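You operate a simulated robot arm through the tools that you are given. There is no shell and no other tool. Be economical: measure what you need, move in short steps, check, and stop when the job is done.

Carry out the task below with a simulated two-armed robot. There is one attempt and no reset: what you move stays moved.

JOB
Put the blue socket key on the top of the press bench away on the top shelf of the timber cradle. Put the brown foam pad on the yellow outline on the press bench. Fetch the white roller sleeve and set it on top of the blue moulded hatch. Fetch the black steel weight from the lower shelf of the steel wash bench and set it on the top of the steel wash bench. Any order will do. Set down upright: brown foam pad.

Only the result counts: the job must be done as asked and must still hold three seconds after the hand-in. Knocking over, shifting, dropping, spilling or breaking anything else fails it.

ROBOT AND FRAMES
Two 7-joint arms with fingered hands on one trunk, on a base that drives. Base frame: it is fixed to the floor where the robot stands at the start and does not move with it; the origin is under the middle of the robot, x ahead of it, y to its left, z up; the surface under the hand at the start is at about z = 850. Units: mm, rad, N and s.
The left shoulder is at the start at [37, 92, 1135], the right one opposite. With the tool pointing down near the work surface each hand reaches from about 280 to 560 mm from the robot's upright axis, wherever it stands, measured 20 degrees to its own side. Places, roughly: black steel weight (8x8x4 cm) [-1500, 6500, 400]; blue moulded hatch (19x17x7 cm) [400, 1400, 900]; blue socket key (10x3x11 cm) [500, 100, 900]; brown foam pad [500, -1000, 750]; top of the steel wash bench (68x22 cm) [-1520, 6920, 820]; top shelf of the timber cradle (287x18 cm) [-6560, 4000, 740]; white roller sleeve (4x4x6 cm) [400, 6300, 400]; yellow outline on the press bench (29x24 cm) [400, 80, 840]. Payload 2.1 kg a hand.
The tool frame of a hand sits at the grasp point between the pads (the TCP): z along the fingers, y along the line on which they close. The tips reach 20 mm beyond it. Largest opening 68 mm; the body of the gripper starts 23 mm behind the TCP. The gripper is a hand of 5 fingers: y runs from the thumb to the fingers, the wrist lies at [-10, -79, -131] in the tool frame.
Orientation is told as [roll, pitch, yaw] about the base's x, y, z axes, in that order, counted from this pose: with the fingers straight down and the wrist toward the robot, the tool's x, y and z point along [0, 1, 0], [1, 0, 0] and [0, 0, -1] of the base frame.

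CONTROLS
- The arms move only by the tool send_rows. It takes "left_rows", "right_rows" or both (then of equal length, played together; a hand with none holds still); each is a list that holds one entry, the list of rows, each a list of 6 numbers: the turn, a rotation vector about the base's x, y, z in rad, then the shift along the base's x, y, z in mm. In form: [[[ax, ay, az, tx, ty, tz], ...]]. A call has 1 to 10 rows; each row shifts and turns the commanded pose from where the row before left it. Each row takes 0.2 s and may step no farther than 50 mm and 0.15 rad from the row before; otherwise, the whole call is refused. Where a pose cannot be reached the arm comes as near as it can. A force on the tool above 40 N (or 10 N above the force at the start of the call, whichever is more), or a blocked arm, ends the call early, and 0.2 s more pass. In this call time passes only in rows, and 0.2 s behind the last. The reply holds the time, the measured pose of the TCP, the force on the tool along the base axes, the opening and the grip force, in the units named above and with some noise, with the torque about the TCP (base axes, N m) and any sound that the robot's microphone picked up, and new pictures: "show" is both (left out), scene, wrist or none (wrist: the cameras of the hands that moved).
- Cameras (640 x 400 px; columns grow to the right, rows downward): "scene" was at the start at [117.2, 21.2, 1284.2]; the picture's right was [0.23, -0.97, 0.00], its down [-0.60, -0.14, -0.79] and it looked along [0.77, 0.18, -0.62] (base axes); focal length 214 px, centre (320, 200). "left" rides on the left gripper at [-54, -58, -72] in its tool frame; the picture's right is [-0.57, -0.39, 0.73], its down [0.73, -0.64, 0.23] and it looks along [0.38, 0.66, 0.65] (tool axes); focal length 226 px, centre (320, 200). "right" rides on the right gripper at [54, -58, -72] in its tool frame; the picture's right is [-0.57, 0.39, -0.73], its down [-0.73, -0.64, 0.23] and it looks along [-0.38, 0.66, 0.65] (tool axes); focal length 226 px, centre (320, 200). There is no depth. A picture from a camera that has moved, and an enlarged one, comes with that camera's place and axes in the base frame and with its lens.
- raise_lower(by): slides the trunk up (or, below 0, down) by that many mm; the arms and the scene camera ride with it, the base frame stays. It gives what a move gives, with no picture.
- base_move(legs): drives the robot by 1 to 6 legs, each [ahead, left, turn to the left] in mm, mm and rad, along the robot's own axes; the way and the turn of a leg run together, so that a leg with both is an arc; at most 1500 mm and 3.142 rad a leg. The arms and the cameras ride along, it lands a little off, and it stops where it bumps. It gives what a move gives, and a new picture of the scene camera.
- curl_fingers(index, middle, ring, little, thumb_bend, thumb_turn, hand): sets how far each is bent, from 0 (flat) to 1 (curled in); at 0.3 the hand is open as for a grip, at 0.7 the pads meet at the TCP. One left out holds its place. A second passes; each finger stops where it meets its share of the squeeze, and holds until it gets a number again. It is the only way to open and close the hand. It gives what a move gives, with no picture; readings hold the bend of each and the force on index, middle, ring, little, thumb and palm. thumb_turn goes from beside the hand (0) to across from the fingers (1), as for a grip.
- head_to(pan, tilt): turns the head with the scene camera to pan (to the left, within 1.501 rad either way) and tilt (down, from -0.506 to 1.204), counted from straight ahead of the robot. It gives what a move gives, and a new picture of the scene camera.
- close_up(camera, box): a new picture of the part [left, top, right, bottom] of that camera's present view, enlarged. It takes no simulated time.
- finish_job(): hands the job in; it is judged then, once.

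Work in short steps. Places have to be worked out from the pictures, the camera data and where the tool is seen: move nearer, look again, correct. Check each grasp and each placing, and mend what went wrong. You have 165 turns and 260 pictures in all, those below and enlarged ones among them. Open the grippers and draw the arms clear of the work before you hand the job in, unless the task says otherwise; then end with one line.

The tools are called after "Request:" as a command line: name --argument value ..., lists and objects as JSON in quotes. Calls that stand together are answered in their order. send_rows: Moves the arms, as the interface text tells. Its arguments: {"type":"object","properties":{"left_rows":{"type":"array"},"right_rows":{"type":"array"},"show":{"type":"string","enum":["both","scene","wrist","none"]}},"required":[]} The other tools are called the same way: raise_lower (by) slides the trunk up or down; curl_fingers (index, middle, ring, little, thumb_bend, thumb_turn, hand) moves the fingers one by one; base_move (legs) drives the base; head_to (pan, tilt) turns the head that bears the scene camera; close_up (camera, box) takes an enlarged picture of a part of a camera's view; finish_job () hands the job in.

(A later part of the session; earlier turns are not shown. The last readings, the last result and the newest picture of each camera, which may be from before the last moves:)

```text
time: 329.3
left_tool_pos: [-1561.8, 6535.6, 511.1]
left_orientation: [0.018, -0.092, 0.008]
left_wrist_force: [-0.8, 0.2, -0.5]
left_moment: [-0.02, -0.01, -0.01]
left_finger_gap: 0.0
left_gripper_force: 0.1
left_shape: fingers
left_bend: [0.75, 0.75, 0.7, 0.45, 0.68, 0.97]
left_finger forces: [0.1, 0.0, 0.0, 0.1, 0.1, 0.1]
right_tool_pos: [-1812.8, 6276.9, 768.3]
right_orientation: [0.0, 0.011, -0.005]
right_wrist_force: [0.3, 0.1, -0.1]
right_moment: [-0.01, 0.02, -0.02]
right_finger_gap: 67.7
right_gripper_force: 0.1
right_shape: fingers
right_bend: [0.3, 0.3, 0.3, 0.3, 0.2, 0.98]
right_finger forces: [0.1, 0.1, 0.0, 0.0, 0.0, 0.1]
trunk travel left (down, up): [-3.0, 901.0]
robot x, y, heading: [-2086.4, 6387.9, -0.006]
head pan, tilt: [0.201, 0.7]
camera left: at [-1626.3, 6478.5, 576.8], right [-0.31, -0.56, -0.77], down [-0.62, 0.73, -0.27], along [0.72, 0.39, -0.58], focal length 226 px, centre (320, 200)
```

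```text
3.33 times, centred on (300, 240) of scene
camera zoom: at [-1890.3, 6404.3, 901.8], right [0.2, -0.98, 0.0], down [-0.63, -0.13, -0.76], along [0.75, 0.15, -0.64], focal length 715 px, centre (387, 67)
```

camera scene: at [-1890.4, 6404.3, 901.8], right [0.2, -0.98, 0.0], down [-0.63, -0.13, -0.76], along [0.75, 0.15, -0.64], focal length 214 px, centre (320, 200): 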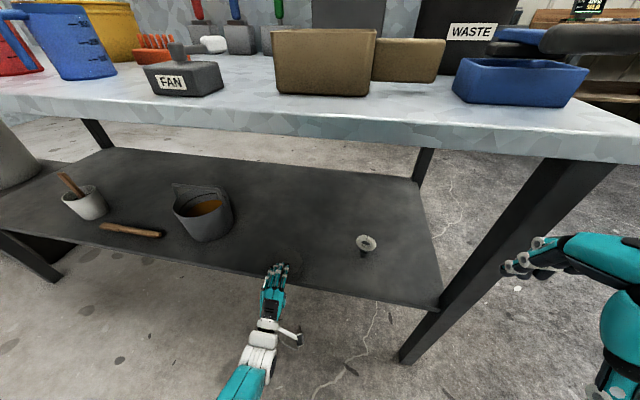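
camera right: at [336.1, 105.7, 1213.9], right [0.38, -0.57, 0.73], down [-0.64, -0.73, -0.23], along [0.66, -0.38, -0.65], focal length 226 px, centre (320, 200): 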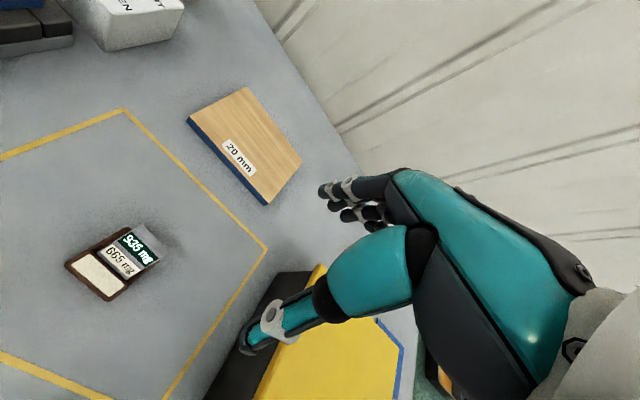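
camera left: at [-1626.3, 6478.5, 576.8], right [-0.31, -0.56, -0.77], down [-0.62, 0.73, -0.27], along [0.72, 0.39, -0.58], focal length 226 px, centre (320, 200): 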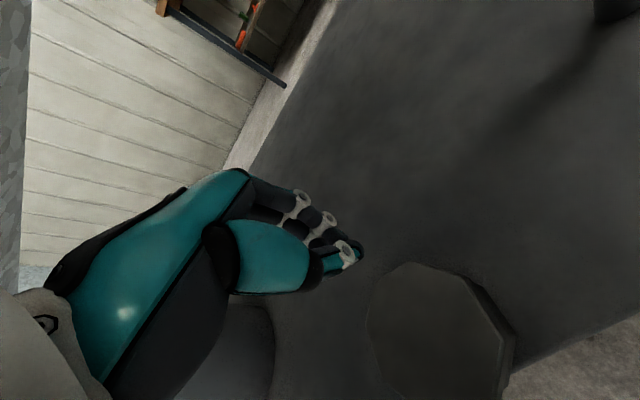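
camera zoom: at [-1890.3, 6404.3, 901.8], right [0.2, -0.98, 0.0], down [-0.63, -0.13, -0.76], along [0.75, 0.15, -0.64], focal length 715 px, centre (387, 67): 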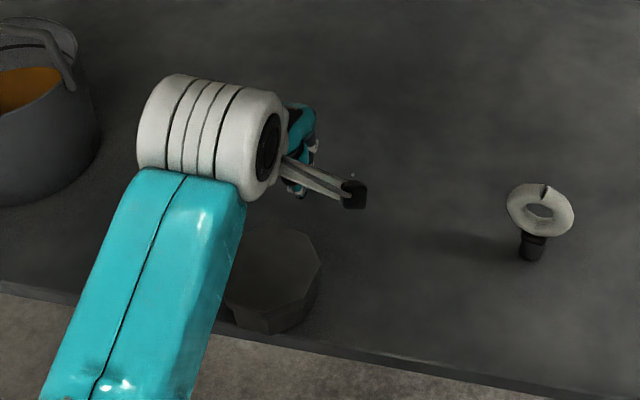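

The puck fell back flat, safely on the shelf at ≈ [-1599, 6548]. I'll repeat, but finish the rotation and regrip deeper. First, with the closed hand behind it, I pull it out a bit more.

Request:
send_rows --left_rows '[[[0, 0, 0, 15, 5, 0], [0, 0, 0, 13, 5, 0], [0, 0, 0, 0, 0, -30], [0, 0, 0, 0, 0, -30], [0, 0, 0, 0, 0, -14], [0, 0, 0, -10, 0, 0], [0, 0, 0, -8, 0, 0]]]' --show "wrist"

Request:
close_up --camera "scene" --box '[220, 200, 380, 320]'

```text
time: 330.9
left_tool_pos: [-1551.9, 6543.0, 436.1]
left_orientation: [0.018, -0.091, 0.007]
left_wrist_force: [3.8, -1.6, 3.0]
left_moment: [-0.02, 0.06, 0.04]
left_finger_gap: 0.2
left_gripper_force: 2.4
left_shape: fingers
left_bend: [0.75, 0.75, 0.7, 0.45, 0.69, 0.97]
left_finger forces: [0.1, 0.1, 0.0, 0.1, 4.3, 0.1]
right_tool_pos: [-1810.9, 6276.1, 768.9]
right_orientation: [-0.001, 0.01, -0.004]
right_wrist_force: [-1.0, 0.3, 0.5]
right_moment: [0.01, -0.02, 0.03]
right_finger_gap: 67.7
right_gripper_force: 0.1
right_shape: fingers
right_bend: [0.3, 0.3, 0.3, 0.3, 0.2, 0.98]
right_finger forces: [0.1, 0.0, 0.0, 0.1, 0.1, 0.0]
trunk travel left (down, up): [-3.0, 901.0]
robot x, y, heading: [-2089.2, 6387.8, -0.006]
head pan, tilt: [0.201, 0.7]
camera left: at [-1616.4, 6488.0, 502.2], right [-0.31, -0.56, -0.77], down [-0.62, 0.73, -0.27], along [0.72, 0.39, -0.58], focal length 226 px, centre (320, 200)
```

left: 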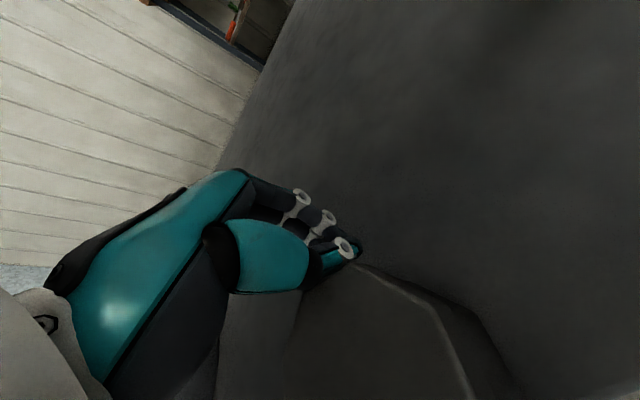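

```text
3.33 times, centred on (300, 260) of scene
camera zoom: at [-1890.3, 6404.2, 901.8], right [0.19, -0.98, 0.0], down [-0.63, -0.13, -0.76], along [0.75, 0.15, -0.64], focal length 715 px, centre (387, 0)
```

zoom: 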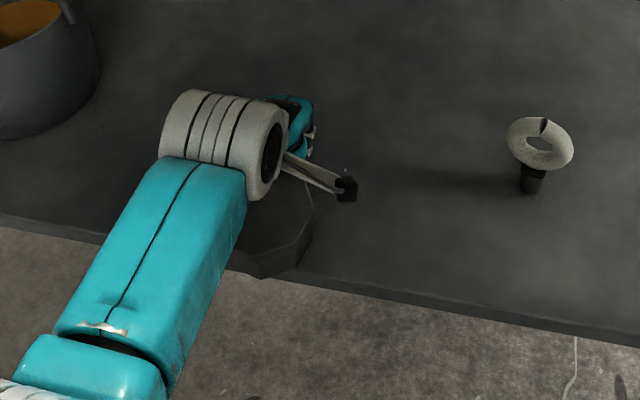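

Overhang is now sufficient (more than in the previous successful hook). I lift clear, back off and pitch the hand forward again.

Request:
send_rows --left_rows '[[[0, 0, 0, 8, 0, 20], [0, 0, 0, 0, 0, 35], [0, 0, 0, 0, 0, 30]]]' --show "none"

Request:
curl_fingers --hand "left" --index 0.3 --middle 0.3 --ring 0.3 --little 0.3 --thumb_bend 0.0

Request:
base_move --legs '[[-190, 0, 0]]'

Request:
send_rows --left_rows '[[[0, -0.13, 0, 0, 0, -5], [0, -0.13, 0, 0, 0, -5], [0, -0.13, 0, 0, 0, -5], [0, -0.13, 0, 0, 0, -5], [0, -0.13, 0, 0, 0, -5], [0, -0.13, 0, 0, 0, -5], [0, -0.13, 0, 0, 0, -5], [0, -0.13, 0, 0, 0, -5], [0, -0.14, 0, 0, 0, -5]]]' --show "wrist"

```text
time: 331.7
left_tool_pos: [-1545.0, 6545.7, 521.0]
left_orientation: [0.017, -0.091, 0.009]
left_wrist_force: [0.6, -1.0, 0.6]
left_moment: [-0.02, 0.01, 0.03]
left_finger_gap: 0.1
left_gripper_force: 0.0
left_shape: fingers
left_bend: [0.75, 0.75, 0.7, 0.45, 0.69, 0.97]
left_finger forces: [0.0, 0.0, 0.0, 0.0, 0.0, 0.0]
right_tool_pos: [-1810.7, 6276.8, 768.9]
right_orientation: [0.0, 0.011, -0.005]
right_wrist_force: [-0.5, -0.4, 0.0]
right_moment: [0.01, 0.0, -0.01]
right_finger_gap: 67.5
right_gripper_force: 0.0
right_shape: fingers
right_bend: [0.3, 0.3, 0.3, 0.3, 0.2, 0.98]
right_finger forces: [0.0, 0.1, 0.1, 0.1, 0.0, 0.1]
trunk travel left (down, up): [-3.0, 901.0]
robot x, y, heading: [-2087.2, 6384.1, -0.007]
head pan, tilt: [0.201, 0.7]
```

```text
time: 332.7
left_tool_pos: [-1544.5, 6545.5, 520.8]
left_orientation: [0.019, -0.091, 0.007]
left_wrist_force: [-0.5, 0.8, -0.1]
left_moment: [0.02, 0.01, -0.02]
left_finger_gap: 74.8
left_gripper_force: 0.1
left_shape: fingers
left_bend: [0.3, 0.3, 0.3, 0.3, 0.01, 0.98]
left_finger forces: [0.1, 0.1, 0.0, 0.0, 0.1, 0.1]
right_tool_pos: [-1812.0, 6277.4, 767.9]
right_orientation: [0.0, 0.009, -0.004]
right_wrist_force: [-0.6, 0.4, -0.1]
right_moment: [0.0, 0.01, -0.02]
right_finger_gap: 67.6
right_gripper_force: 0.1
right_shape: fingers
right_bend: [0.3, 0.3, 0.3, 0.3, 0.2, 0.98]
right_finger forces: [0.0, 0.0, 0.0, 0.0, 0.0, 0.1]
trunk travel left (down, up): [-3.0, 901.0]
robot x, y, heading: [-2090.2, 6389.2, -0.004]
head pan, tilt: [0.201, 0.7]
```

```text
time: 334.2
left_tool_pos: [-1735.5, 6545.9, 520.4]
left_orientation: [0.018, -0.091, 0.007]
left_wrist_force: [-0.1, 0.3, 0.2]
left_moment: [0.0, -0.05, 0.05]
left_finger_gap: 74.6
left_gripper_force: 0.0
left_shape: fingers
left_bend: [0.3, 0.3, 0.3, 0.3, 0.0, 0.98]
left_finger forces: [0.0, 0.0, 0.0, 0.1, 0.0, 0.0]
right_tool_pos: [-2000.8, 6276.2, 768.9]
right_orientation: [-0.001, 0.01, -0.005]
right_wrist_force: [0.5, 0.6, 0.6]
right_moment: [0.01, -0.02, -0.01]
right_finger_gap: 67.3
right_gripper_force: 0.1
right_shape: fingers
right_bend: [0.3, 0.3, 0.3, 0.3, 0.2, 0.98]
right_finger forces: [0.0, 0.0, 0.1, 0.0, 0.1, 0.1]
trunk travel left (down, up): [-3.0, 901.0]
robot x, y, heading: [-2278.5, 6384.9, -0.004]
head pan, tilt: [0.201, 0.7]
camera scene: at [-2080.2, 6405.0, 901.8], right [0.19, -0.98, 0.0], down [-0.63, -0.12, -0.76], along [0.75, 0.15, -0.64], focal length 214 px, centre (320, 200)
```

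scene: 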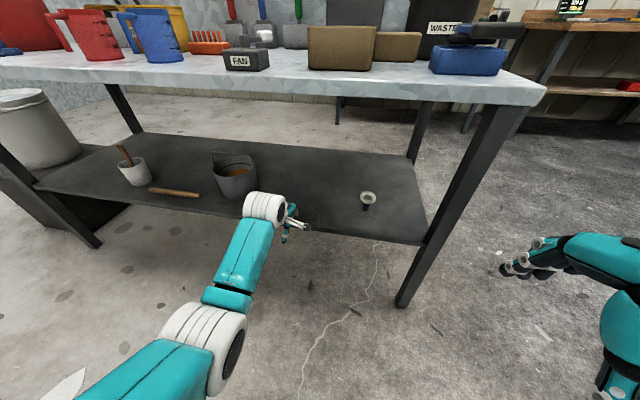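

```text
time: 336.2
left_tool_pos: [-1747.5, 6544.2, 489.2]
left_orientation: [0.0, -1.246, 0.021]
left_wrist_force: [-0.2, -0.3, -0.1]
left_moment: [0.0, -0.03, 0.0]
left_finger_gap: 74.8
left_gripper_force: 0.0
left_shape: fingers
left_bend: [0.3, 0.3, 0.3, 0.3, 0.0, 0.98]
left_finger forces: [0.0, 0.0, 0.1, 0.0, 0.0, 0.1]
left hand out of reach, approached as far as the arm can: row 9
right_tool_pos: [-2001.6, 6277.0, 767.8]
right_orientation: [0.001, 0.012, -0.006]
right_wrist_force: [0.3, -0.2, -0.7]
right_moment: [-0.02, 0.02, 0.0]
right_finger_gap: 67.7
right_gripper_force: 0.0
right_shape: fingers
right_bend: [0.3, 0.3, 0.3, 0.3, 0.2, 0.98]
right_finger forces: [0.0, 0.1, 0.0, 0.1, 0.1, 0.1]
trunk travel left (down, up): [-3.0, 901.0]
robot x, y, heading: [-2280.9, 6389.8, -0.008]
head pan, tilt: [0.201, 0.7]
camera left: at [-1831.9, 6489.1, 457.4], right [0.58, -0.55, -0.6], down [0.0, 0.73, -0.68], along [0.82, 0.39, 0.42], focal length 226 px, centre (320, 200)
```

left: 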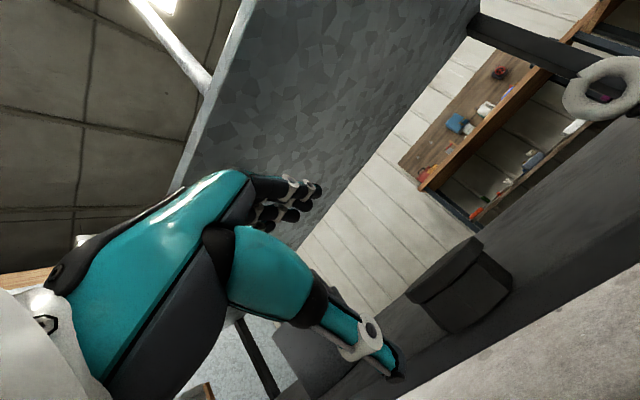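

Hand pitched. I retract and lower it to z ≈ 436, then drive in.

Request:
send_rows --left_rows '[[[0, 0, 0, -24, 0, -13], [0, 0, 0, -24, 0, -13], [0, 0, 0, -24, 0, -13], [0, 0, 0, -24, 0, -13]]]' --show "none"

Request:
base_move --legs '[[170, 0, 0]]'

Request:
close_up --camera "left" --box '[200, 130, 560, 400]'

Request:
close_up --camera "scene" --box '[220, 200, 380, 320]'

```text
time: 337.2
left_tool_pos: [-1840.8, 6545.4, 437.6]
left_orientation: [-0.001, -1.271, 0.024]
left_wrist_force: [-0.4, 0.9, 0.5]
left_moment: [0.01, 0.03, -0.04]
left_finger_gap: 75.1
left_gripper_force: 0.0
left_shape: fingers
left_bend: [0.3, 0.3, 0.3, 0.3, 0.0, 0.98]
left_finger forces: [0.1, 0.0, 0.0, 0.0, 0.0, 0.0]
right_tool_pos: [-2001.7, 6275.8, 768.1]
right_orientation: [-0.002, 0.01, -0.005]
right_wrist_force: [1.3, 0.6, -0.3]
right_moment: [0.02, 0.01, -0.01]
right_finger_gap: 67.5
right_gripper_force: 0.0
right_shape: fingers
right_bend: [0.3, 0.3, 0.3, 0.3, 0.2, 0.98]
right_finger forces: [0.0, 0.0, 0.0, 0.0, 0.0, 0.0]
trunk travel left (down, up): [-3.0, 901.0]
robot x, y, heading: [-2277.1, 6385.5, -0.001]
head pan, tilt: [0.201, 0.7]
```

```text
time: 338.7
left_tool_pos: [-1670.4, 6544.5, 437.5]
left_orientation: [-0.002, -1.27, 0.023]
left_wrist_force: [-0.3, -1.0, -1.0]
left_moment: [-0.04, 0.04, 0.03]
left_finger_gap: 75.1
left_gripper_force: 0.1
left_shape: fingers
left_bend: [0.3, 0.3, 0.3, 0.3, 0.0, 0.98]
left_finger forces: [0.1, 0.0, 0.0, 0.0, 0.0, 0.0]
right_tool_pos: [-1830.6, 6276.5, 767.7]
right_orientation: [0.001, 0.01, -0.007]
right_wrist_force: [0.4, 0.4, -0.9]
right_moment: [0.02, 0.02, 0.01]
right_finger_gap: 67.7
right_gripper_force: 0.0
right_shape: fingers
right_bend: [0.3, 0.3, 0.3, 0.3, 0.2, 0.98]
right_finger forces: [0.0, 0.1, 0.1, 0.0, 0.0, 0.0]
trunk travel left (down, up): [-3.0, 901.0]
robot x, y, heading: [-2109.2, 6385.1, -0.006]
head pan, tilt: [0.201, 0.7]
camera scene: at [-1908.9, 6404.5, 901.8], right [0.2, -0.98, 0.0], down [-0.63, -0.13, -0.76], along [0.75, 0.15, -0.64], focal length 214 px, centre (320, 200)
```

scene: 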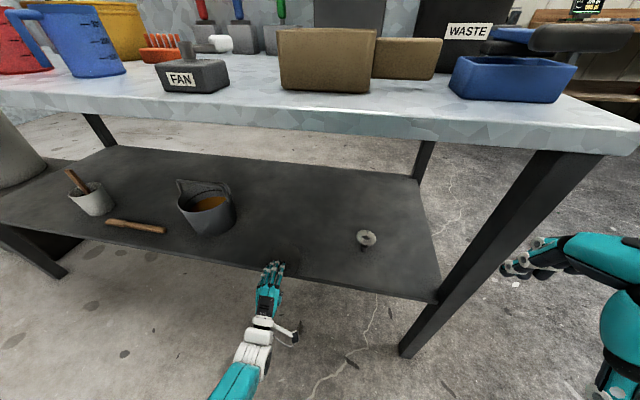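

```text
1.48 times, centred on (380, 265) of left
camera zoom: at [-1755.0, 6489.3, 403.1], right [0.59, -0.55, -0.58], down [0.01, 0.73, -0.68], along [0.81, 0.39, 0.44], focal length 335 px, centre (231, 104)
```

zoom: 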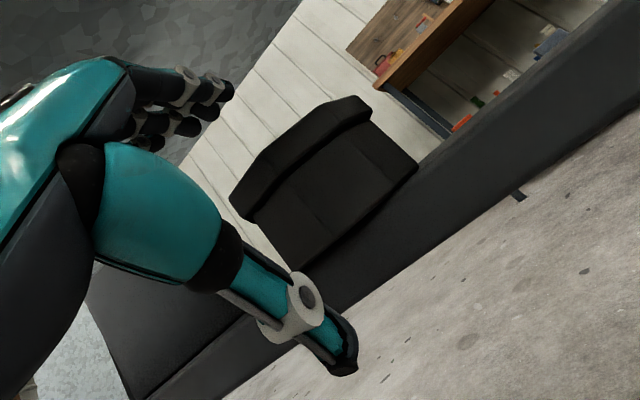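

```text
3.33 times, centred on (300, 260) of scene
camera zoom: at [-1908.9, 6404.5, 901.8], right [0.2, -0.98, 0.0], down [-0.63, -0.13, -0.76], along [0.75, 0.15, -0.64], focal length 715 px, centre (387, 0)
```

zoom: 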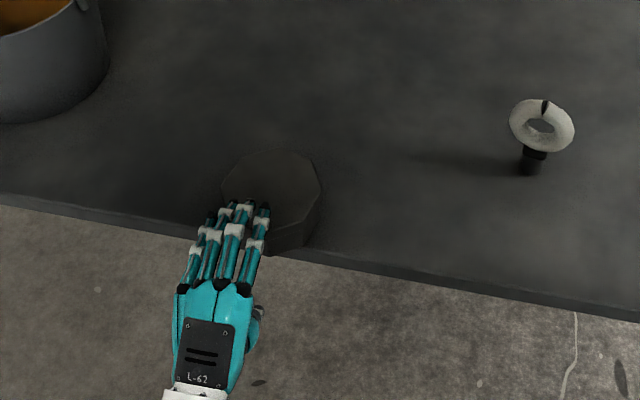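

I go in to x ≈ -1640 and take the same pinch as before (thumb beneath, index and middle on top).

Request:
send_rows --left_rows '[[[0, 0, 0, 15, -3, 0], [0, 0, 0, 15, -3, -1]]]' --show "none"

Request:
curl_fingers --hand "left" --index 0.55 --middle 0.55 --ring 0.5 --little 0.45 --thumb_bend 0.5

Request:
curl_fingers --hand "left" --index 0.7 --middle 0.65 --ring 0.5 --little 0.45 --thumb_bend 0.8

```text
time: 339.3
left_tool_pos: [-1639.5, 6538.5, 435.4]
left_orientation: [-0.003, -1.271, 0.024]
left_wrist_force: [-0.3, 0.6, -0.2]
left_moment: [-0.02, -0.01, 0.0]
left_finger_gap: 74.7
left_gripper_force: 0.1
left_shape: fingers
left_bend: [0.3, 0.3, 0.3, 0.3, 0.0, 0.98]
left_finger forces: [0.0, 0.1, 0.0, 0.0, 0.0, 0.1]
right_tool_pos: [-1830.1, 6276.0, 767.5]
right_orientation: [0.0, 0.01, -0.005]
right_wrist_force: [-0.1, -0.6, 0.3]
right_moment: [-0.03, -0.01, 0.02]
right_finger_gap: 67.4
right_gripper_force: 0.1
right_shape: fingers
right_bend: [0.3, 0.3, 0.3, 0.3, 0.2, 0.98]
right_finger forces: [0.0, 0.1, 0.0, 0.0, 0.0, 0.0]
trunk travel left (down, up): [-3.0, 901.0]
robot x, y, heading: [-2105.0, 6386.9, -0.002]
head pan, tilt: [0.201, 0.7]
```

```text
time: 340.3
left_tool_pos: [-1640.7, 6539.4, 435.6]
left_orientation: [-0.005, -1.272, 0.026]
left_wrist_force: [-0.4, -0.7, -5.0]
left_moment: [-0.01, 0.03, -0.01]
left_finger_gap: 35.1
left_gripper_force: 2.2
left_shape: fingers
left_bend: [0.55, 0.55, 0.5, 0.45, 0.38, 0.96]
left_finger forces: [0.1, 0.0, 0.0, 0.0, 4.5, 0.0]
right_tool_pos: [-1830.3, 6276.3, 767.6]
right_orientation: [0.001, 0.012, -0.005]
right_wrist_force: [-0.5, -0.2, 0.4]
right_moment: [0.01, 0.02, 0.01]
right_finger_gap: 67.6
right_gripper_force: 0.1
right_shape: fingers
right_bend: [0.3, 0.3, 0.3, 0.3, 0.2, 0.98]
right_finger forces: [0.1, 0.0, 0.1, 0.0, 0.1, 0.0]
trunk travel left (down, up): [-3.0, 901.0]
robot x, y, heading: [-2107.9, 6388.8, -0.011]
head pan, tilt: [0.201, 0.7]
```

```text
time: 341.3
left_tool_pos: [-1639.8, 6538.0, 436.2]
left_orientation: [-0.001, -1.272, 0.025]
left_wrist_force: [-1.2, -0.3, -0.6]
left_moment: [0.02, 0.01, -0.02]
left_finger_gap: 32.5
left_gripper_force: 6.6
left_shape: fingers
left_bend: [0.61, 0.61, 0.5, 0.45, 0.34, 0.96]
left_finger forces: [3.9, 2.3, 0.1, 0.0, 7.3, 0.0]
right_tool_pos: [-1829.9, 6277.2, 768.0]
right_orientation: [0.0, 0.012, -0.005]
right_wrist_force: [0.1, -0.1, -0.3]
right_moment: [-0.02, -0.01, 0.02]
right_finger_gap: 67.5
right_gripper_force: 0.0
right_shape: fingers
right_bend: [0.3, 0.3, 0.3, 0.3, 0.2, 0.98]
right_finger forces: [0.0, 0.0, 0.0, 0.0, 0.0, 0.0]
trunk travel left (down, up): [-3.0, 901.0]
robot x, y, heading: [-2104.0, 6388.4, -0.002]
head pan, tilt: [0.201, 0.7]
```

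Pinch set. I rotate the puck up about its rear edge.

Request:
send_rows --left_rows '[[[0, 0.1, 0, 4, 0, 7], [0, 0.1, 0, 5, 0, 6], [0, 0.1, 0, 5.4, 0, 5.8], [0, 0.1, 0, 5.9, 0, 5.2], [0, 0.1, 0, 6.4, 0, 4.7], [0, 0.1, 0, 7, 0, 4.5], [0, 0.1, 0, 7.1, 0, 4.5], [0, 0.1, 0, 7.5, 0, 3.5], [0, 0.1, 0, 7.7, 0, 3], [0, 0.1, 0, 7.8, 0, 2]]]' --show "wrist"

```text
time: 343.5
left_tool_pos: [-1576.6, 6539.4, 482.7]
left_orientation: [0.017, -0.269, 0.009]
left_wrist_force: [-0.3, 0.2, 0.2]
left_moment: [0.0, -0.03, 0.03]
left_finger_gap: 7.5
left_gripper_force: 0.0
left_shape: fingers
left_bend: [0.7, 0.65, 0.5, 0.45, 0.56, 0.98]
left_finger forces: [0.1, 0.0, 0.0, 0.0, 0.1, 0.0]
right_tool_pos: [-1830.2, 6276.3, 768.9]
right_orientation: [0.001, 0.01, -0.003]
right_wrist_force: [0.7, 0.3, -1.0]
right_moment: [0.01, -0.03, -0.02]
right_finger_gap: 67.6
right_gripper_force: 0.0
right_shape: fingers
right_bend: [0.3, 0.3, 0.3, 0.3, 0.2, 0.98]
right_finger forces: [0.0, 0.1, 0.0, 0.1, 0.0, 0.1]
trunk travel left (down, up): [-3.0, 901.0]
robot x, y, heading: [-2104.0, 6384.9, 0.0]
head pan, tilt: [0.201, 0.7]
camera left: at [-1650.9, 6483.4, 536.0], right [-0.17, -0.55, -0.81], down [-0.57, 0.73, -0.38], along [0.81, 0.4, -0.44], focal length 226 px, centre (320, 200)
```

left: 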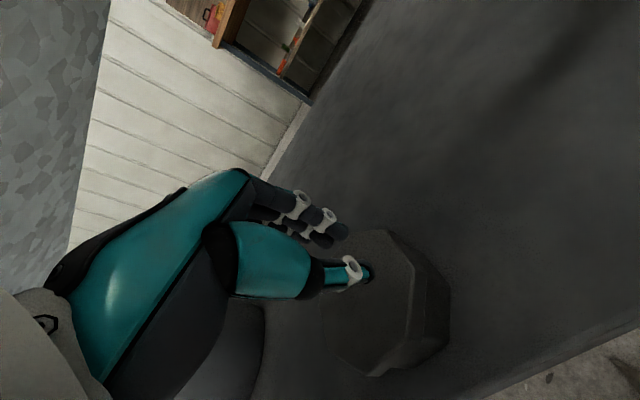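

It slipped because the pinch was weaker than the first time. I'll redo it with the stronger pinch. First I pull the puck out again with the closed hand behind it.

Request:
curl_fingers --hand "left" --index 0.75 --middle 0.75 --ring 0.7 --little 0.45 --thumb_bend 0.69

Request:
send_rows --left_rows '[[[0, 0.09, 0, 0, 0, 35], [0, 0.09, 0, 22, 3, 0], [0, 0, 0, 24, 3, 0], [0, 0, 0, 0, 0, -30], [0, 0, 0, 0, 0, -30], [0, 0, 0, 0, 0, -22], [0, 0, 0, -8, 0, 0], [0, 0, 0, -8, 0, 0], [0, 0, 0, -7, 0, 0]]]' --show "wrist"

```text
time: 344.5
left_tool_pos: [-1577.0, 6539.6, 482.7]
left_orientation: [0.016, -0.269, 0.006]
left_wrist_force: [0.0, 0.1, -0.1]
left_moment: [-0.02, -0.02, 0.01]
left_finger_gap: 0.0
left_gripper_force: 0.0
left_shape: fingers
left_bend: [0.75, 0.75, 0.7, 0.45, 0.67, 0.98]
left_finger forces: [0.0, 0.0, 0.0, 0.0, 0.1, 0.0]
right_tool_pos: [-1830.0, 6276.2, 768.1]
right_orientation: [0.001, 0.01, -0.005]
right_wrist_force: [0.1, -0.5, -0.2]
right_moment: [0.01, -0.02, 0.01]
right_finger_gap: 67.6
right_gripper_force: 0.1
right_shape: fingers
right_bend: [0.3, 0.3, 0.3, 0.3, 0.2, 0.98]
right_finger forces: [0.1, 0.0, 0.0, 0.1, 0.0, 0.1]
trunk travel left (down, up): [-3.0, 901.0]
robot x, y, heading: [-2098.7, 6385.7, -0.0]
head pan, tilt: [0.201, 0.7]
```

```text
time: 346.5
left_tool_pos: [-1567.1, 6545.6, 441.6]
left_orientation: [0.02, -0.088, 0.007]
left_wrist_force: [7.4, -2.2, 11.2]
left_moment: [0.09, 0.09, -0.06]
left_finger_gap: 0.0
left_gripper_force: 7.3
left_shape: fingers
left_bend: [0.75, 0.85, 0.7, 0.45, 0.69, 0.95]
left_finger forces: [0.0, 10.9, 0.0, 0.0, 3.2, 0.0]
left hand out of reach, approached as far as the arm can: row 5, 6
right_tool_pos: [-1829.8, 6275.4, 768.7]
right_orientation: [0.003, 0.01, -0.003]
right_wrist_force: [0.2, 0.5, 0.4]
right_moment: [0.01, -0.01, 0.01]
right_finger_gap: 67.5
right_gripper_force: 0.0
right_shape: fingers
right_bend: [0.3, 0.3, 0.3, 0.3, 0.2, 0.98]
right_finger forces: [0.0, 0.1, 0.0, 0.0, 0.0, 0.0]
trunk travel left (down, up): [-3.0, 901.0]
robot x, y, heading: [-2103.5, 6386.9, -0.002]
head pan, tilt: [0.201, 0.7]
camera left: at [-1630.4, 6489.4, 506.9], right [-0.32, -0.55, -0.77], down [-0.62, 0.73, -0.27], along [0.71, 0.4, -0.58], focal length 226 px, centre (320, 200)
```

left: 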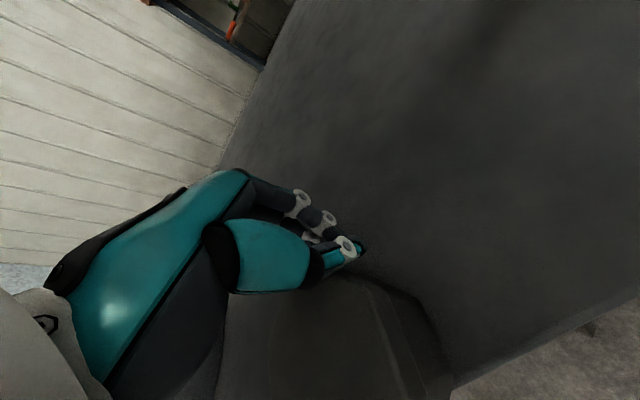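

The reach limit pulled it further than planned. I check the puck's position relative to the edge before letting go.

Request:
close_up --camera "scene" --box '[220, 200, 380, 320]'

Request:
close_up --camera "left" --box '[200, 200, 520, 400]'

```text
3.33 times, centred on (300, 260) of scene
camera zoom: at [-1909.2, 6404.2, 901.8], right [0.2, -0.98, 0.0], down [-0.63, -0.13, -0.77], along [0.75, 0.15, -0.64], focal length 715 px, centre (387, 0)
```

zoom: 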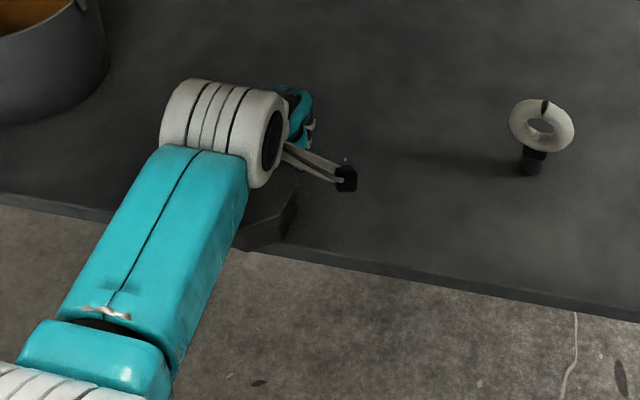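

```text
2.00 times, centred on (360, 300) of left
camera zoom: at [-1630.4, 6489.4, 506.9], right [-0.32, -0.55, -0.77], down [-0.62, 0.73, -0.27], along [0.71, 0.4, -0.58], focal length 452 px, centre (240, 0)
```

zoom: 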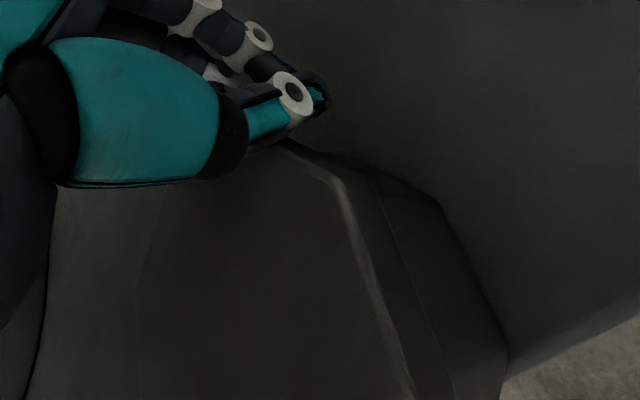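

The puck is safe: centre ≈ [-1613, 6580], ~24 mm overhang. I lift off, open, back up, pitch the hand and shift it to the new y.

Request:
send_rows --left_rows '[[[0, 0, 0, 0, 0, 20], [0, 0, 0, 5, 0, 30], [0, 0, 0, 0, 0, 30]]]' --show "none"

Request:
curl_fingers --hand "left" --index 0.3 --middle 0.3 --ring 0.3 --little 0.3 --thumb_bend 0.0

Request:
base_move --legs '[[-180, 0, 0]]'

Request:
send_rows --left_rows '[[[0, -0.13, 0, 0, 3, -5], [0, -0.13, 0, 0, 3, -5], [0, -0.13, 0, 0, 3, -5], [0, -0.13, 0, 0, 3, -5], [0, -0.13, 0, 0, 3, -5], [0, -0.13, 0, 0, 3, -5], [0, -0.13, 0, 0, 3, -5], [0, -0.13, 0, 0, 3, -5], [0, -0.14, 0, -10, 3, -5]]]' --show "none"

Request:
send_rows --left_rows '[[[0, 0, 0, -24, 0, -13], [0, 0, 0, -24, 0, -13], [0, 0, 0, -24, 0, -13], [0, 0, 0, -20, 0, -13]]]' --show "wrist"

```text
time: 347.3
left_tool_pos: [-1560.8, 6545.4, 521.1]
left_orientation: [0.021, -0.091, 0.006]
left_wrist_force: [0.4, 0.1, 0.0]
left_moment: [0.02, -0.01, 0.03]
left_finger_gap: 0.0
left_gripper_force: 0.1
left_shape: fingers
left_bend: [0.75, 0.75, 0.7, 0.45, 0.68, 0.97]
left_finger forces: [0.0, 0.0, 0.0, 0.1, 0.0, 0.0]
right_tool_pos: [-1830.1, 6276.6, 768.7]
right_orientation: [0.001, 0.013, -0.004]
right_wrist_force: [0.6, -0.4, 0.3]
right_moment: [0.03, 0.01, 0.03]
right_finger_gap: 67.6
right_gripper_force: 0.1
right_shape: fingers
right_bend: [0.3, 0.3, 0.3, 0.3, 0.2, 0.98]
right_finger forces: [0.0, 0.0, 0.0, 0.1, 0.0, 0.1]
trunk travel left (down, up): [-3.0, 901.0]
robot x, y, heading: [-2105.8, 6382.2, -0.0]
head pan, tilt: [0.201, 0.7]
```

```text
time: 348.3
left_tool_pos: [-1561.4, 6546.9, 521.0]
left_orientation: [0.02, -0.091, 0.006]
left_wrist_force: [0.6, -0.3, -0.5]
left_moment: [0.0, -0.02, 0.03]
left_finger_gap: 75.0
left_gripper_force: 0.1
left_shape: fingers
left_bend: [0.3, 0.3, 0.3, 0.3, 0.01, 0.98]
left_finger forces: [0.1, 0.0, 0.0, 0.1, 0.1, 0.0]
right_tool_pos: [-1829.6, 6276.5, 767.5]
right_orientation: [0.0, 0.01, -0.004]
right_wrist_force: [-0.1, 0.3, -0.5]
right_moment: [-0.02, -0.02, 0.01]
right_finger_gap: 67.7
right_gripper_force: 0.0
right_shape: fingers
right_bend: [0.3, 0.3, 0.3, 0.3, 0.2, 0.98]
right_finger forces: [0.0, 0.1, 0.1, 0.0, 0.1, 0.0]
trunk travel left (down, up): [-3.0, 901.0]
robot x, y, heading: [-2107.9, 6389.7, -0.002]
head pan, tilt: [0.201, 0.7]
```

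```text
time: 349.8
left_tool_pos: [-1744.4, 6547.6, 521.6]
left_orientation: [0.021, -0.091, 0.008]
left_wrist_force: [-0.2, -0.5, 0.3]
left_moment: [0.01, -0.05, 0.0]
left_finger_gap: 74.8
left_gripper_force: 0.1
left_shape: fingers
left_bend: [0.3, 0.3, 0.3, 0.3, 0.0, 0.98]
left_finger forces: [0.0, 0.1, 0.0, 0.0, 0.0, 0.0]
right_tool_pos: [-2012.5, 6276.9, 767.5]
right_orientation: [0.0, 0.01, -0.005]
right_wrist_force: [0.4, 0.6, -0.2]
right_moment: [-0.02, 0.02, 0.0]
right_finger_gap: 67.7
right_gripper_force: 0.1
right_shape: fingers
right_bend: [0.3, 0.3, 0.3, 0.3, 0.2, 0.98]
right_finger forces: [0.0, 0.0, 0.1, 0.0, 0.0, 0.0]
trunk travel left (down, up): [-3.0, 901.0]
robot x, y, heading: [-2289.4, 6387.4, -0.005]
head pan, tilt: [0.201, 0.7]
camera scene: at [-2091.2, 6405.3, 901.8], right [0.2, -0.98, 0.0], down [-0.63, -0.13, -0.76], along [0.75, 0.15, -0.64], focal length 214 px, centre (320, 200)
```

scene: 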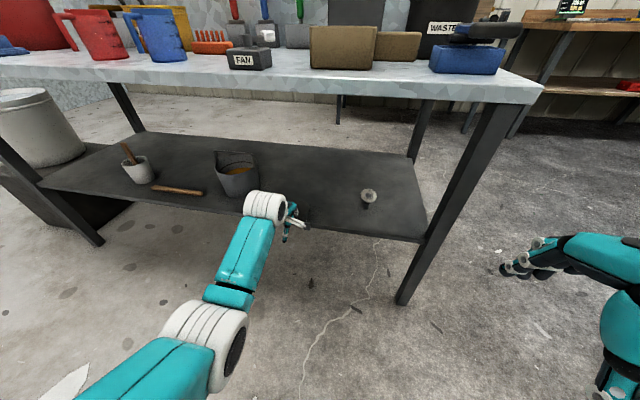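

```text
time: 351.8
left_tool_pos: [-1760.7, 6572.4, 485.8]
left_orientation: [-0.008, -1.27, 0.028]
left_wrist_force: [-0.4, -0.1, -0.6]
left_moment: [0.0, -0.02, -0.02]
left_finger_gap: 75.1
left_gripper_force: 0.1
left_shape: fingers
left_bend: [0.3, 0.3, 0.3, 0.3, 0.0, 0.98]
left_finger forces: [0.0, 0.0, 0.0, 0.1, 0.0, 0.0]
left hand out of reach, approached as far as the arm can: row 9
right_tool_pos: [-2012.1, 6277.5, 768.7]
right_orientation: [0.0, 0.01, -0.004]
right_wrist_force: [0.0, -0.5, -0.6]
right_moment: [-0.01, -0.01, 0.01]
right_finger_gap: 67.9
right_gripper_force: 0.0
right_shape: fingers
right_bend: [0.3, 0.3, 0.3, 0.3, 0.2, 0.98]
right_finger forces: [0.0, 0.1, 0.0, 0.0, 0.0, 0.0]
trunk travel left (down, up): [-3.0, 901.0]
robot x, y, heading: [-2288.1, 6383.0, -0.005]
head pan, tilt: [0.201, 0.7]
```

```text
time: 352.8
left_tool_pos: [-1854.5, 6573.1, 432.3]
left_orientation: [-0.004, -1.27, 0.027]
left_wrist_force: [-0.4, 0.7, 0.0]
left_moment: [-0.02, -0.02, -0.03]
left_finger_gap: 75.1
left_gripper_force: 0.0
left_shape: fingers
left_bend: [0.3, 0.3, 0.3, 0.3, 0.0, 0.98]
left_finger forces: [0.0, 0.0, 0.0, 0.0, 0.0, 0.1]
right_tool_pos: [-2013.2, 6277.8, 768.8]
right_orientation: [-0.001, 0.01, -0.003]
right_wrist_force: [-0.5, -0.2, -0.8]
right_moment: [0.01, 0.04, 0.0]
right_finger_gap: 67.6
right_gripper_force: 0.0
right_shape: fingers
right_bend: [0.3, 0.3, 0.3, 0.3, 0.2, 0.98]
right_finger forces: [0.1, 0.0, 0.1, 0.0, 0.1, 0.0]
trunk travel left (down, up): [-3.0, 901.0]
robot x, y, heading: [-2290.8, 6391.2, -0.002]
head pan, tilt: [0.201, 0.7]
camera left: at [-1937.8, 6516.0, 398.4], right [0.59, -0.55, -0.58], down [0.01, 0.73, -0.68], along [0.8, 0.4, 0.44], focal length 226 px, centre (320, 200)
```

left: 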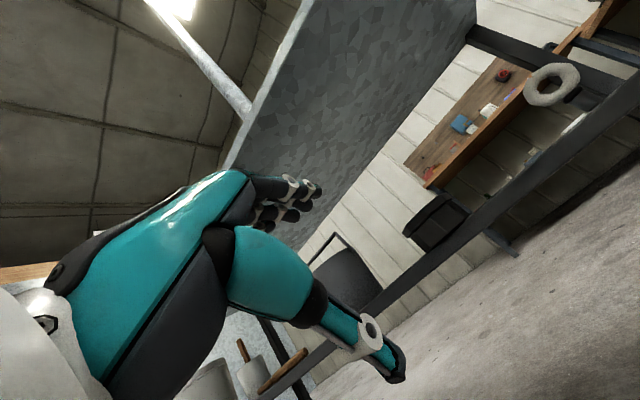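

I drive ahead 190 mm to bring the hand to the puck.

Request:
base_move --legs '[[192, 0, 0]]'

Request:
close_up --camera "scene" --box '[220, 200, 380, 320]'

```text
time: 354.4
left_tool_pos: [-1663.7, 6571.9, 432.8]
left_orientation: [-0.008, -1.271, 0.03]
left_wrist_force: [1.0, -1.3, -0.5]
left_moment: [0.0, -0.03, 0.0]
left_finger_gap: 75.0
left_gripper_force: 0.0
left_shape: fingers
left_bend: [0.3, 0.3, 0.3, 0.3, 0.0, 0.98]
left_finger forces: [0.0, 0.0, 0.0, 0.0, 0.1, 0.1]
right_tool_pos: [-1822.1, 6274.9, 767.8]
right_orientation: [0.001, 0.01, -0.003]
right_wrist_force: [0.4, -0.6, 0.0]
right_moment: [0.0, 0.03, 0.01]
right_finger_gap: 67.8
right_gripper_force: 0.1
right_shape: fingers
right_bend: [0.3, 0.3, 0.3, 0.3, 0.2, 0.98]
right_finger forces: [0.1, 0.0, 0.0, 0.1, 0.0, 0.0]
trunk travel left (down, up): [-3.0, 901.0]
robot x, y, heading: [-2097.0, 6384.6, -0.002]
head pan, tilt: [0.201, 0.7]
camera scene: at [-1901.4, 6404.8, 901.8], right [0.2, -0.98, 0.0], down [-0.63, -0.13, -0.76], along [0.75, 0.15, -0.64], focal length 214 px, centre (320, 200)
```

scene: 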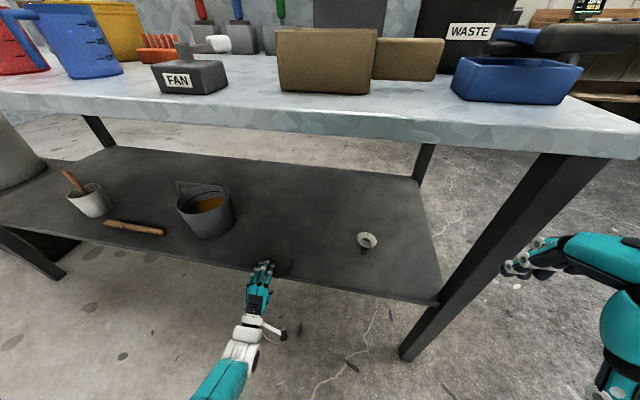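

```text
3.33 times, centred on (300, 260) of scene
camera zoom: at [-1901.4, 6404.8, 901.8], right [0.2, -0.98, 0.0], down [-0.63, -0.13, -0.76], along [0.75, 0.15, -0.64], focal length 715 px, centre (387, 0)
```

zoom: 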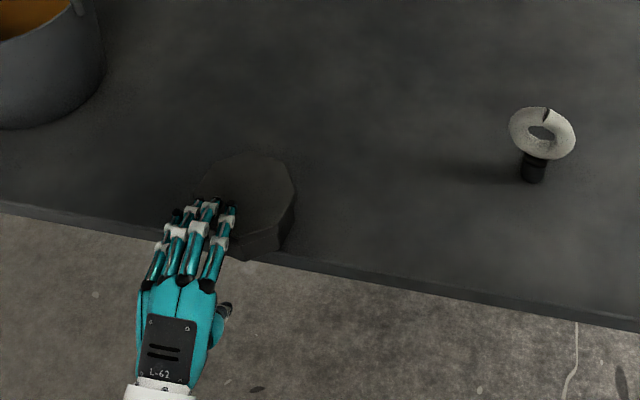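

The index/thumb plane is aligned with the puck's centre. I go in and apply the stronger pinch sequence.

Request:
send_rows --left_rows '[[[0, 0, 0, 13, -1, 1], [0, 0, 0, 13, -1, 1]]]' --show "none"

Request:
curl_fingers --hand "left" --index 0.55 --middle 0.55 --ring 0.55 --little 0.55 --thumb_bend 0.6

Request:
curl_fingers --hand "left" --index 0.75 --middle 0.7 --ring 0.5 --little 0.45 --thumb_bend 1.0

```text
time: 355.0
left_tool_pos: [-1636.4, 6569.7, 434.4]
left_orientation: [-0.005, -1.273, 0.028]
left_wrist_force: [0.1, -0.1, -0.2]
left_moment: [-0.01, 0.01, -0.01]
left_finger_gap: 74.8
left_gripper_force: 0.1
left_shape: fingers
left_bend: [0.3, 0.3, 0.3, 0.3, 0.0, 0.98]
left_finger forces: [0.1, 0.0, 0.0, 0.0, 0.1, 0.0]
right_tool_pos: [-1822.6, 6276.0, 767.8]
right_orientation: [0.0, 0.01, -0.004]
right_wrist_force: [0.5, -0.1, 0.9]
right_moment: [0.0, -0.01, 0.04]
right_finger_gap: 67.5
right_gripper_force: 0.2
right_shape: fingers
right_bend: [0.3, 0.3, 0.3, 0.3, 0.2, 0.98]
right_finger forces: [0.1, 0.0, 0.1, 0.1, 0.1, 0.0]
trunk travel left (down, up): [-3.0, 901.0]
robot x, y, heading: [-2099.1, 6392.1, -0.003]
head pan, tilt: [0.201, 0.7]
```

```text
time: 356.0
left_tool_pos: [-1637.6, 6569.4, 433.5]
left_orientation: [-0.007, -1.268, 0.028]
left_wrist_force: [-6.5, -0.6, -0.4]
left_moment: [0.01, 0.25, -0.01]
left_finger_gap: 38.9
left_gripper_force: 5.4
left_shape: fingers
left_bend: [0.54, 0.54, 0.54, 0.55, 0.32, 0.97]
left_finger forces: [0.2, 0.3, 0.1, 0.0, 10.0, 0.0]
right_tool_pos: [-1822.9, 6275.8, 767.6]
right_orientation: [0.0, 0.012, -0.002]
right_wrist_force: [-0.1, -0.2, -0.1]
right_moment: [-0.03, 0.01, 0.0]
right_finger_gap: 67.4
right_gripper_force: 0.0
right_shape: fingers
right_bend: [0.3, 0.3, 0.3, 0.3, 0.2, 0.98]
right_finger forces: [0.0, 0.1, 0.0, 0.0, 0.0, 0.1]
trunk travel left (down, up): [-3.0, 901.0]
robot x, y, heading: [-2100.9, 6390.6, -0.002]
head pan, tilt: [0.201, 0.7]
```

```text
time: 357.0
left_tool_pos: [-1637.4, 6569.2, 435.4]
left_orientation: [-0.005, -1.272, 0.029]
left_wrist_force: [1.6, 1.7, 4.8]
left_moment: [-0.01, -0.21, 0.06]
left_finger_gap: 37.1
left_gripper_force: 9.8
left_shape: fingers
left_bend: [0.72, 0.62, 0.5, 0.45, 0.27, 0.97]
left_finger forces: [7.0, 5.4, 0.1, 0.0, 6.5, 0.0]
right_tool_pos: [-1822.6, 6275.9, 767.7]
right_orientation: [0.001, 0.01, -0.004]
right_wrist_force: [0.2, 0.4, 0.2]
right_moment: [-0.02, 0.01, -0.04]
right_finger_gap: 67.5
right_gripper_force: 0.1
right_shape: fingers
right_bend: [0.3, 0.3, 0.3, 0.3, 0.2, 0.98]
right_finger forces: [0.0, 0.0, 0.1, 0.0, 0.1, 0.1]
trunk travel left (down, up): [-3.0, 901.0]
robot x, y, heading: [-2101.1, 6388.8, -0.0]
head pan, tilt: [0.201, 0.7]
```

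The thumb pressed on the shelf edge rather than under the puck. I back out 6 mm and redo the pinch.

Request:
curl_fingers --hand "left" --index 0.45 --middle 0.45 --ring 0.45 --little 0.45 --thumb_bend 0.05

Request:
send_rows --left_rows '[[[0, 0, 0, -7, 0, 0]]]' --show "none"

Request:
curl_fingers --hand "left" --index 0.5 --middle 0.5 --ring 0.45 --little 0.45 --thumb_bend 0.7

Request:
curl_fingers --hand "left" --index 0.68 --middle 0.62 --ring 0.45 --little 0.45 --thumb_bend 1.0

```text
time: 358.0
left_tool_pos: [-1637.1, 6568.4, 434.1]
left_orientation: [-0.007, -1.27, 0.028]
left_wrist_force: [0.4, -0.1, 0.7]
left_moment: [0.01, 0.0, 0.0]
left_finger_gap: 61.2
left_gripper_force: 0.0
left_shape: fingers
left_bend: [0.45, 0.45, 0.45, 0.45, 0.06, 0.98]
left_finger forces: [0.0, 0.0, 0.0, 0.0, 0.0, 0.1]
right_tool_pos: [-1821.9, 6275.7, 769.0]
right_orientation: [0.0, 0.012, -0.002]
right_wrist_force: [-1.2, -0.8, 0.6]
right_moment: [-0.01, 0.0, -0.01]
right_finger_gap: 67.7
right_gripper_force: 0.0
right_shape: fingers
right_bend: [0.3, 0.3, 0.3, 0.3, 0.2, 0.98]
right_finger forces: [0.1, 0.0, 0.1, 0.0, 0.0, 0.1]
trunk travel left (down, up): [-3.0, 901.0]
robot x, y, heading: [-2096.9, 6391.5, 0.001]
head pan, tilt: [0.201, 0.7]
```

```text
time: 358.4
left_tool_pos: [-1644.4, 6569.6, 434.6]
left_orientation: [-0.007, -1.27, 0.027]
left_wrist_force: [0.2, 0.4, 0.2]
left_moment: [-0.01, -0.04, 0.0]
left_finger_gap: 61.8
left_gripper_force: 0.1
left_shape: fingers
left_bend: [0.45, 0.45, 0.45, 0.45, 0.05, 0.98]
left_finger forces: [0.1, 0.1, 0.1, 0.0, 0.1, 0.0]
right_tool_pos: [-1823.9, 6277.2, 767.6]
right_orientation: [0.001, 0.014, -0.005]
right_wrist_force: [-0.2, -0.3, 0.2]
right_moment: [0.0, 0.03, 0.02]
right_finger_gap: 67.6
right_gripper_force: 0.0
right_shape: fingers
right_bend: [0.3, 0.3, 0.3, 0.3, 0.2, 0.98]
right_finger forces: [0.0, 0.1, 0.0, 0.0, 0.0, 0.0]
trunk travel left (down, up): [-3.0, 901.0]
robot x, y, heading: [-2097.2, 6386.8, -0.003]
head pan, tilt: [0.201, 0.7]
```

```text
time: 359.4
left_tool_pos: [-1645.3, 6570.5, 434.4]
left_orientation: [-0.007, -1.27, 0.027]
left_wrist_force: [-0.9, 0.0, 0.7]
left_moment: [-0.01, 0.07, -0.02]
left_finger_gap: 31.9
left_gripper_force: 4.7
left_shape: fingers
left_bend: [0.47, 0.48, 0.45, 0.45, 0.49, 0.97]
left_finger forces: [1.2, 1.2, 0.1, 0.0, 7.3, 0.0]
right_tool_pos: [-1821.0, 6277.9, 768.8]
right_orientation: [0.0, 0.013, -0.005]
right_wrist_force: [0.0, 0.3, 0.8]
right_moment: [-0.01, -0.01, 0.04]
right_finger_gap: 67.5
right_gripper_force: 0.0
right_shape: fingers
right_bend: [0.3, 0.3, 0.3, 0.3, 0.2, 0.98]
right_finger forces: [0.1, 0.0, 0.0, 0.0, 0.1, 0.0]
trunk travel left (down, up): [-3.0, 901.0]
robot x, y, heading: [-2096.0, 6389.1, -0.006]
head pan, tilt: [0.201, 0.7]
```

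```text
time: 360.4
left_tool_pos: [-1645.4, 6571.1, 434.9]
left_orientation: [-0.006, -1.273, 0.026]
left_wrist_force: [-2.6, 0.1, 1.8]
left_moment: [0.04, 0.09, 0.02]
left_finger_gap: 23.3
left_gripper_force: 4.5
left_shape: fingers
left_bend: [0.59, 0.59, 0.45, 0.45, 0.47, 0.97]
left_finger forces: [3.5, 1.5, 0.0, 0.0, 4.9, 0.0]
right_tool_pos: [-1823.7, 6277.1, 767.6]
right_orientation: [0.0, 0.01, -0.005]
right_wrist_force: [-0.7, -0.1, 0.1]
right_moment: [-0.01, -0.01, 0.02]
right_finger_gap: 67.4
right_gripper_force: 0.1
right_shape: fingers
right_bend: [0.3, 0.3, 0.3, 0.3, 0.2, 0.98]
right_finger forces: [0.0, 0.0, 0.1, 0.1, 0.1, 0.0]
trunk travel left (down, up): [-3.0, 901.0]
robot x, y, heading: [-2100.2, 6388.0, -0.003]
head pan, tilt: [0.201, 0.7]
```

Thumb bend matches the first success. I look at the contact.

Request:
close_up --camera "left" --box '[200, 130, 560, 400]'

```text
1.48 times, centred on (380, 265) of left
camera zoom: at [-1728.8, 6513.5, 401.1], right [0.59, -0.55, -0.58], down [0.01, 0.73, -0.68], along [0.8, 0.4, 0.44], focal length 335 px, centre (231, 104)
```

zoom: 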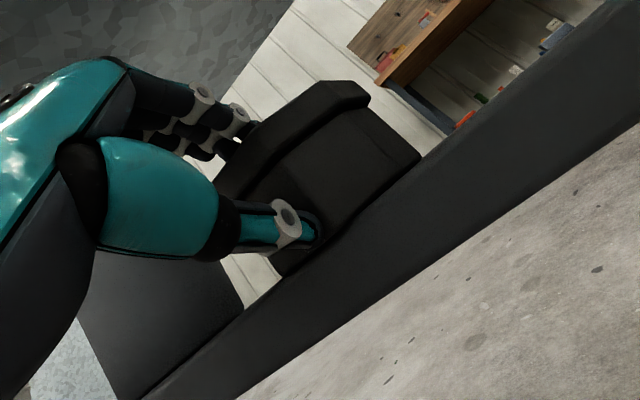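

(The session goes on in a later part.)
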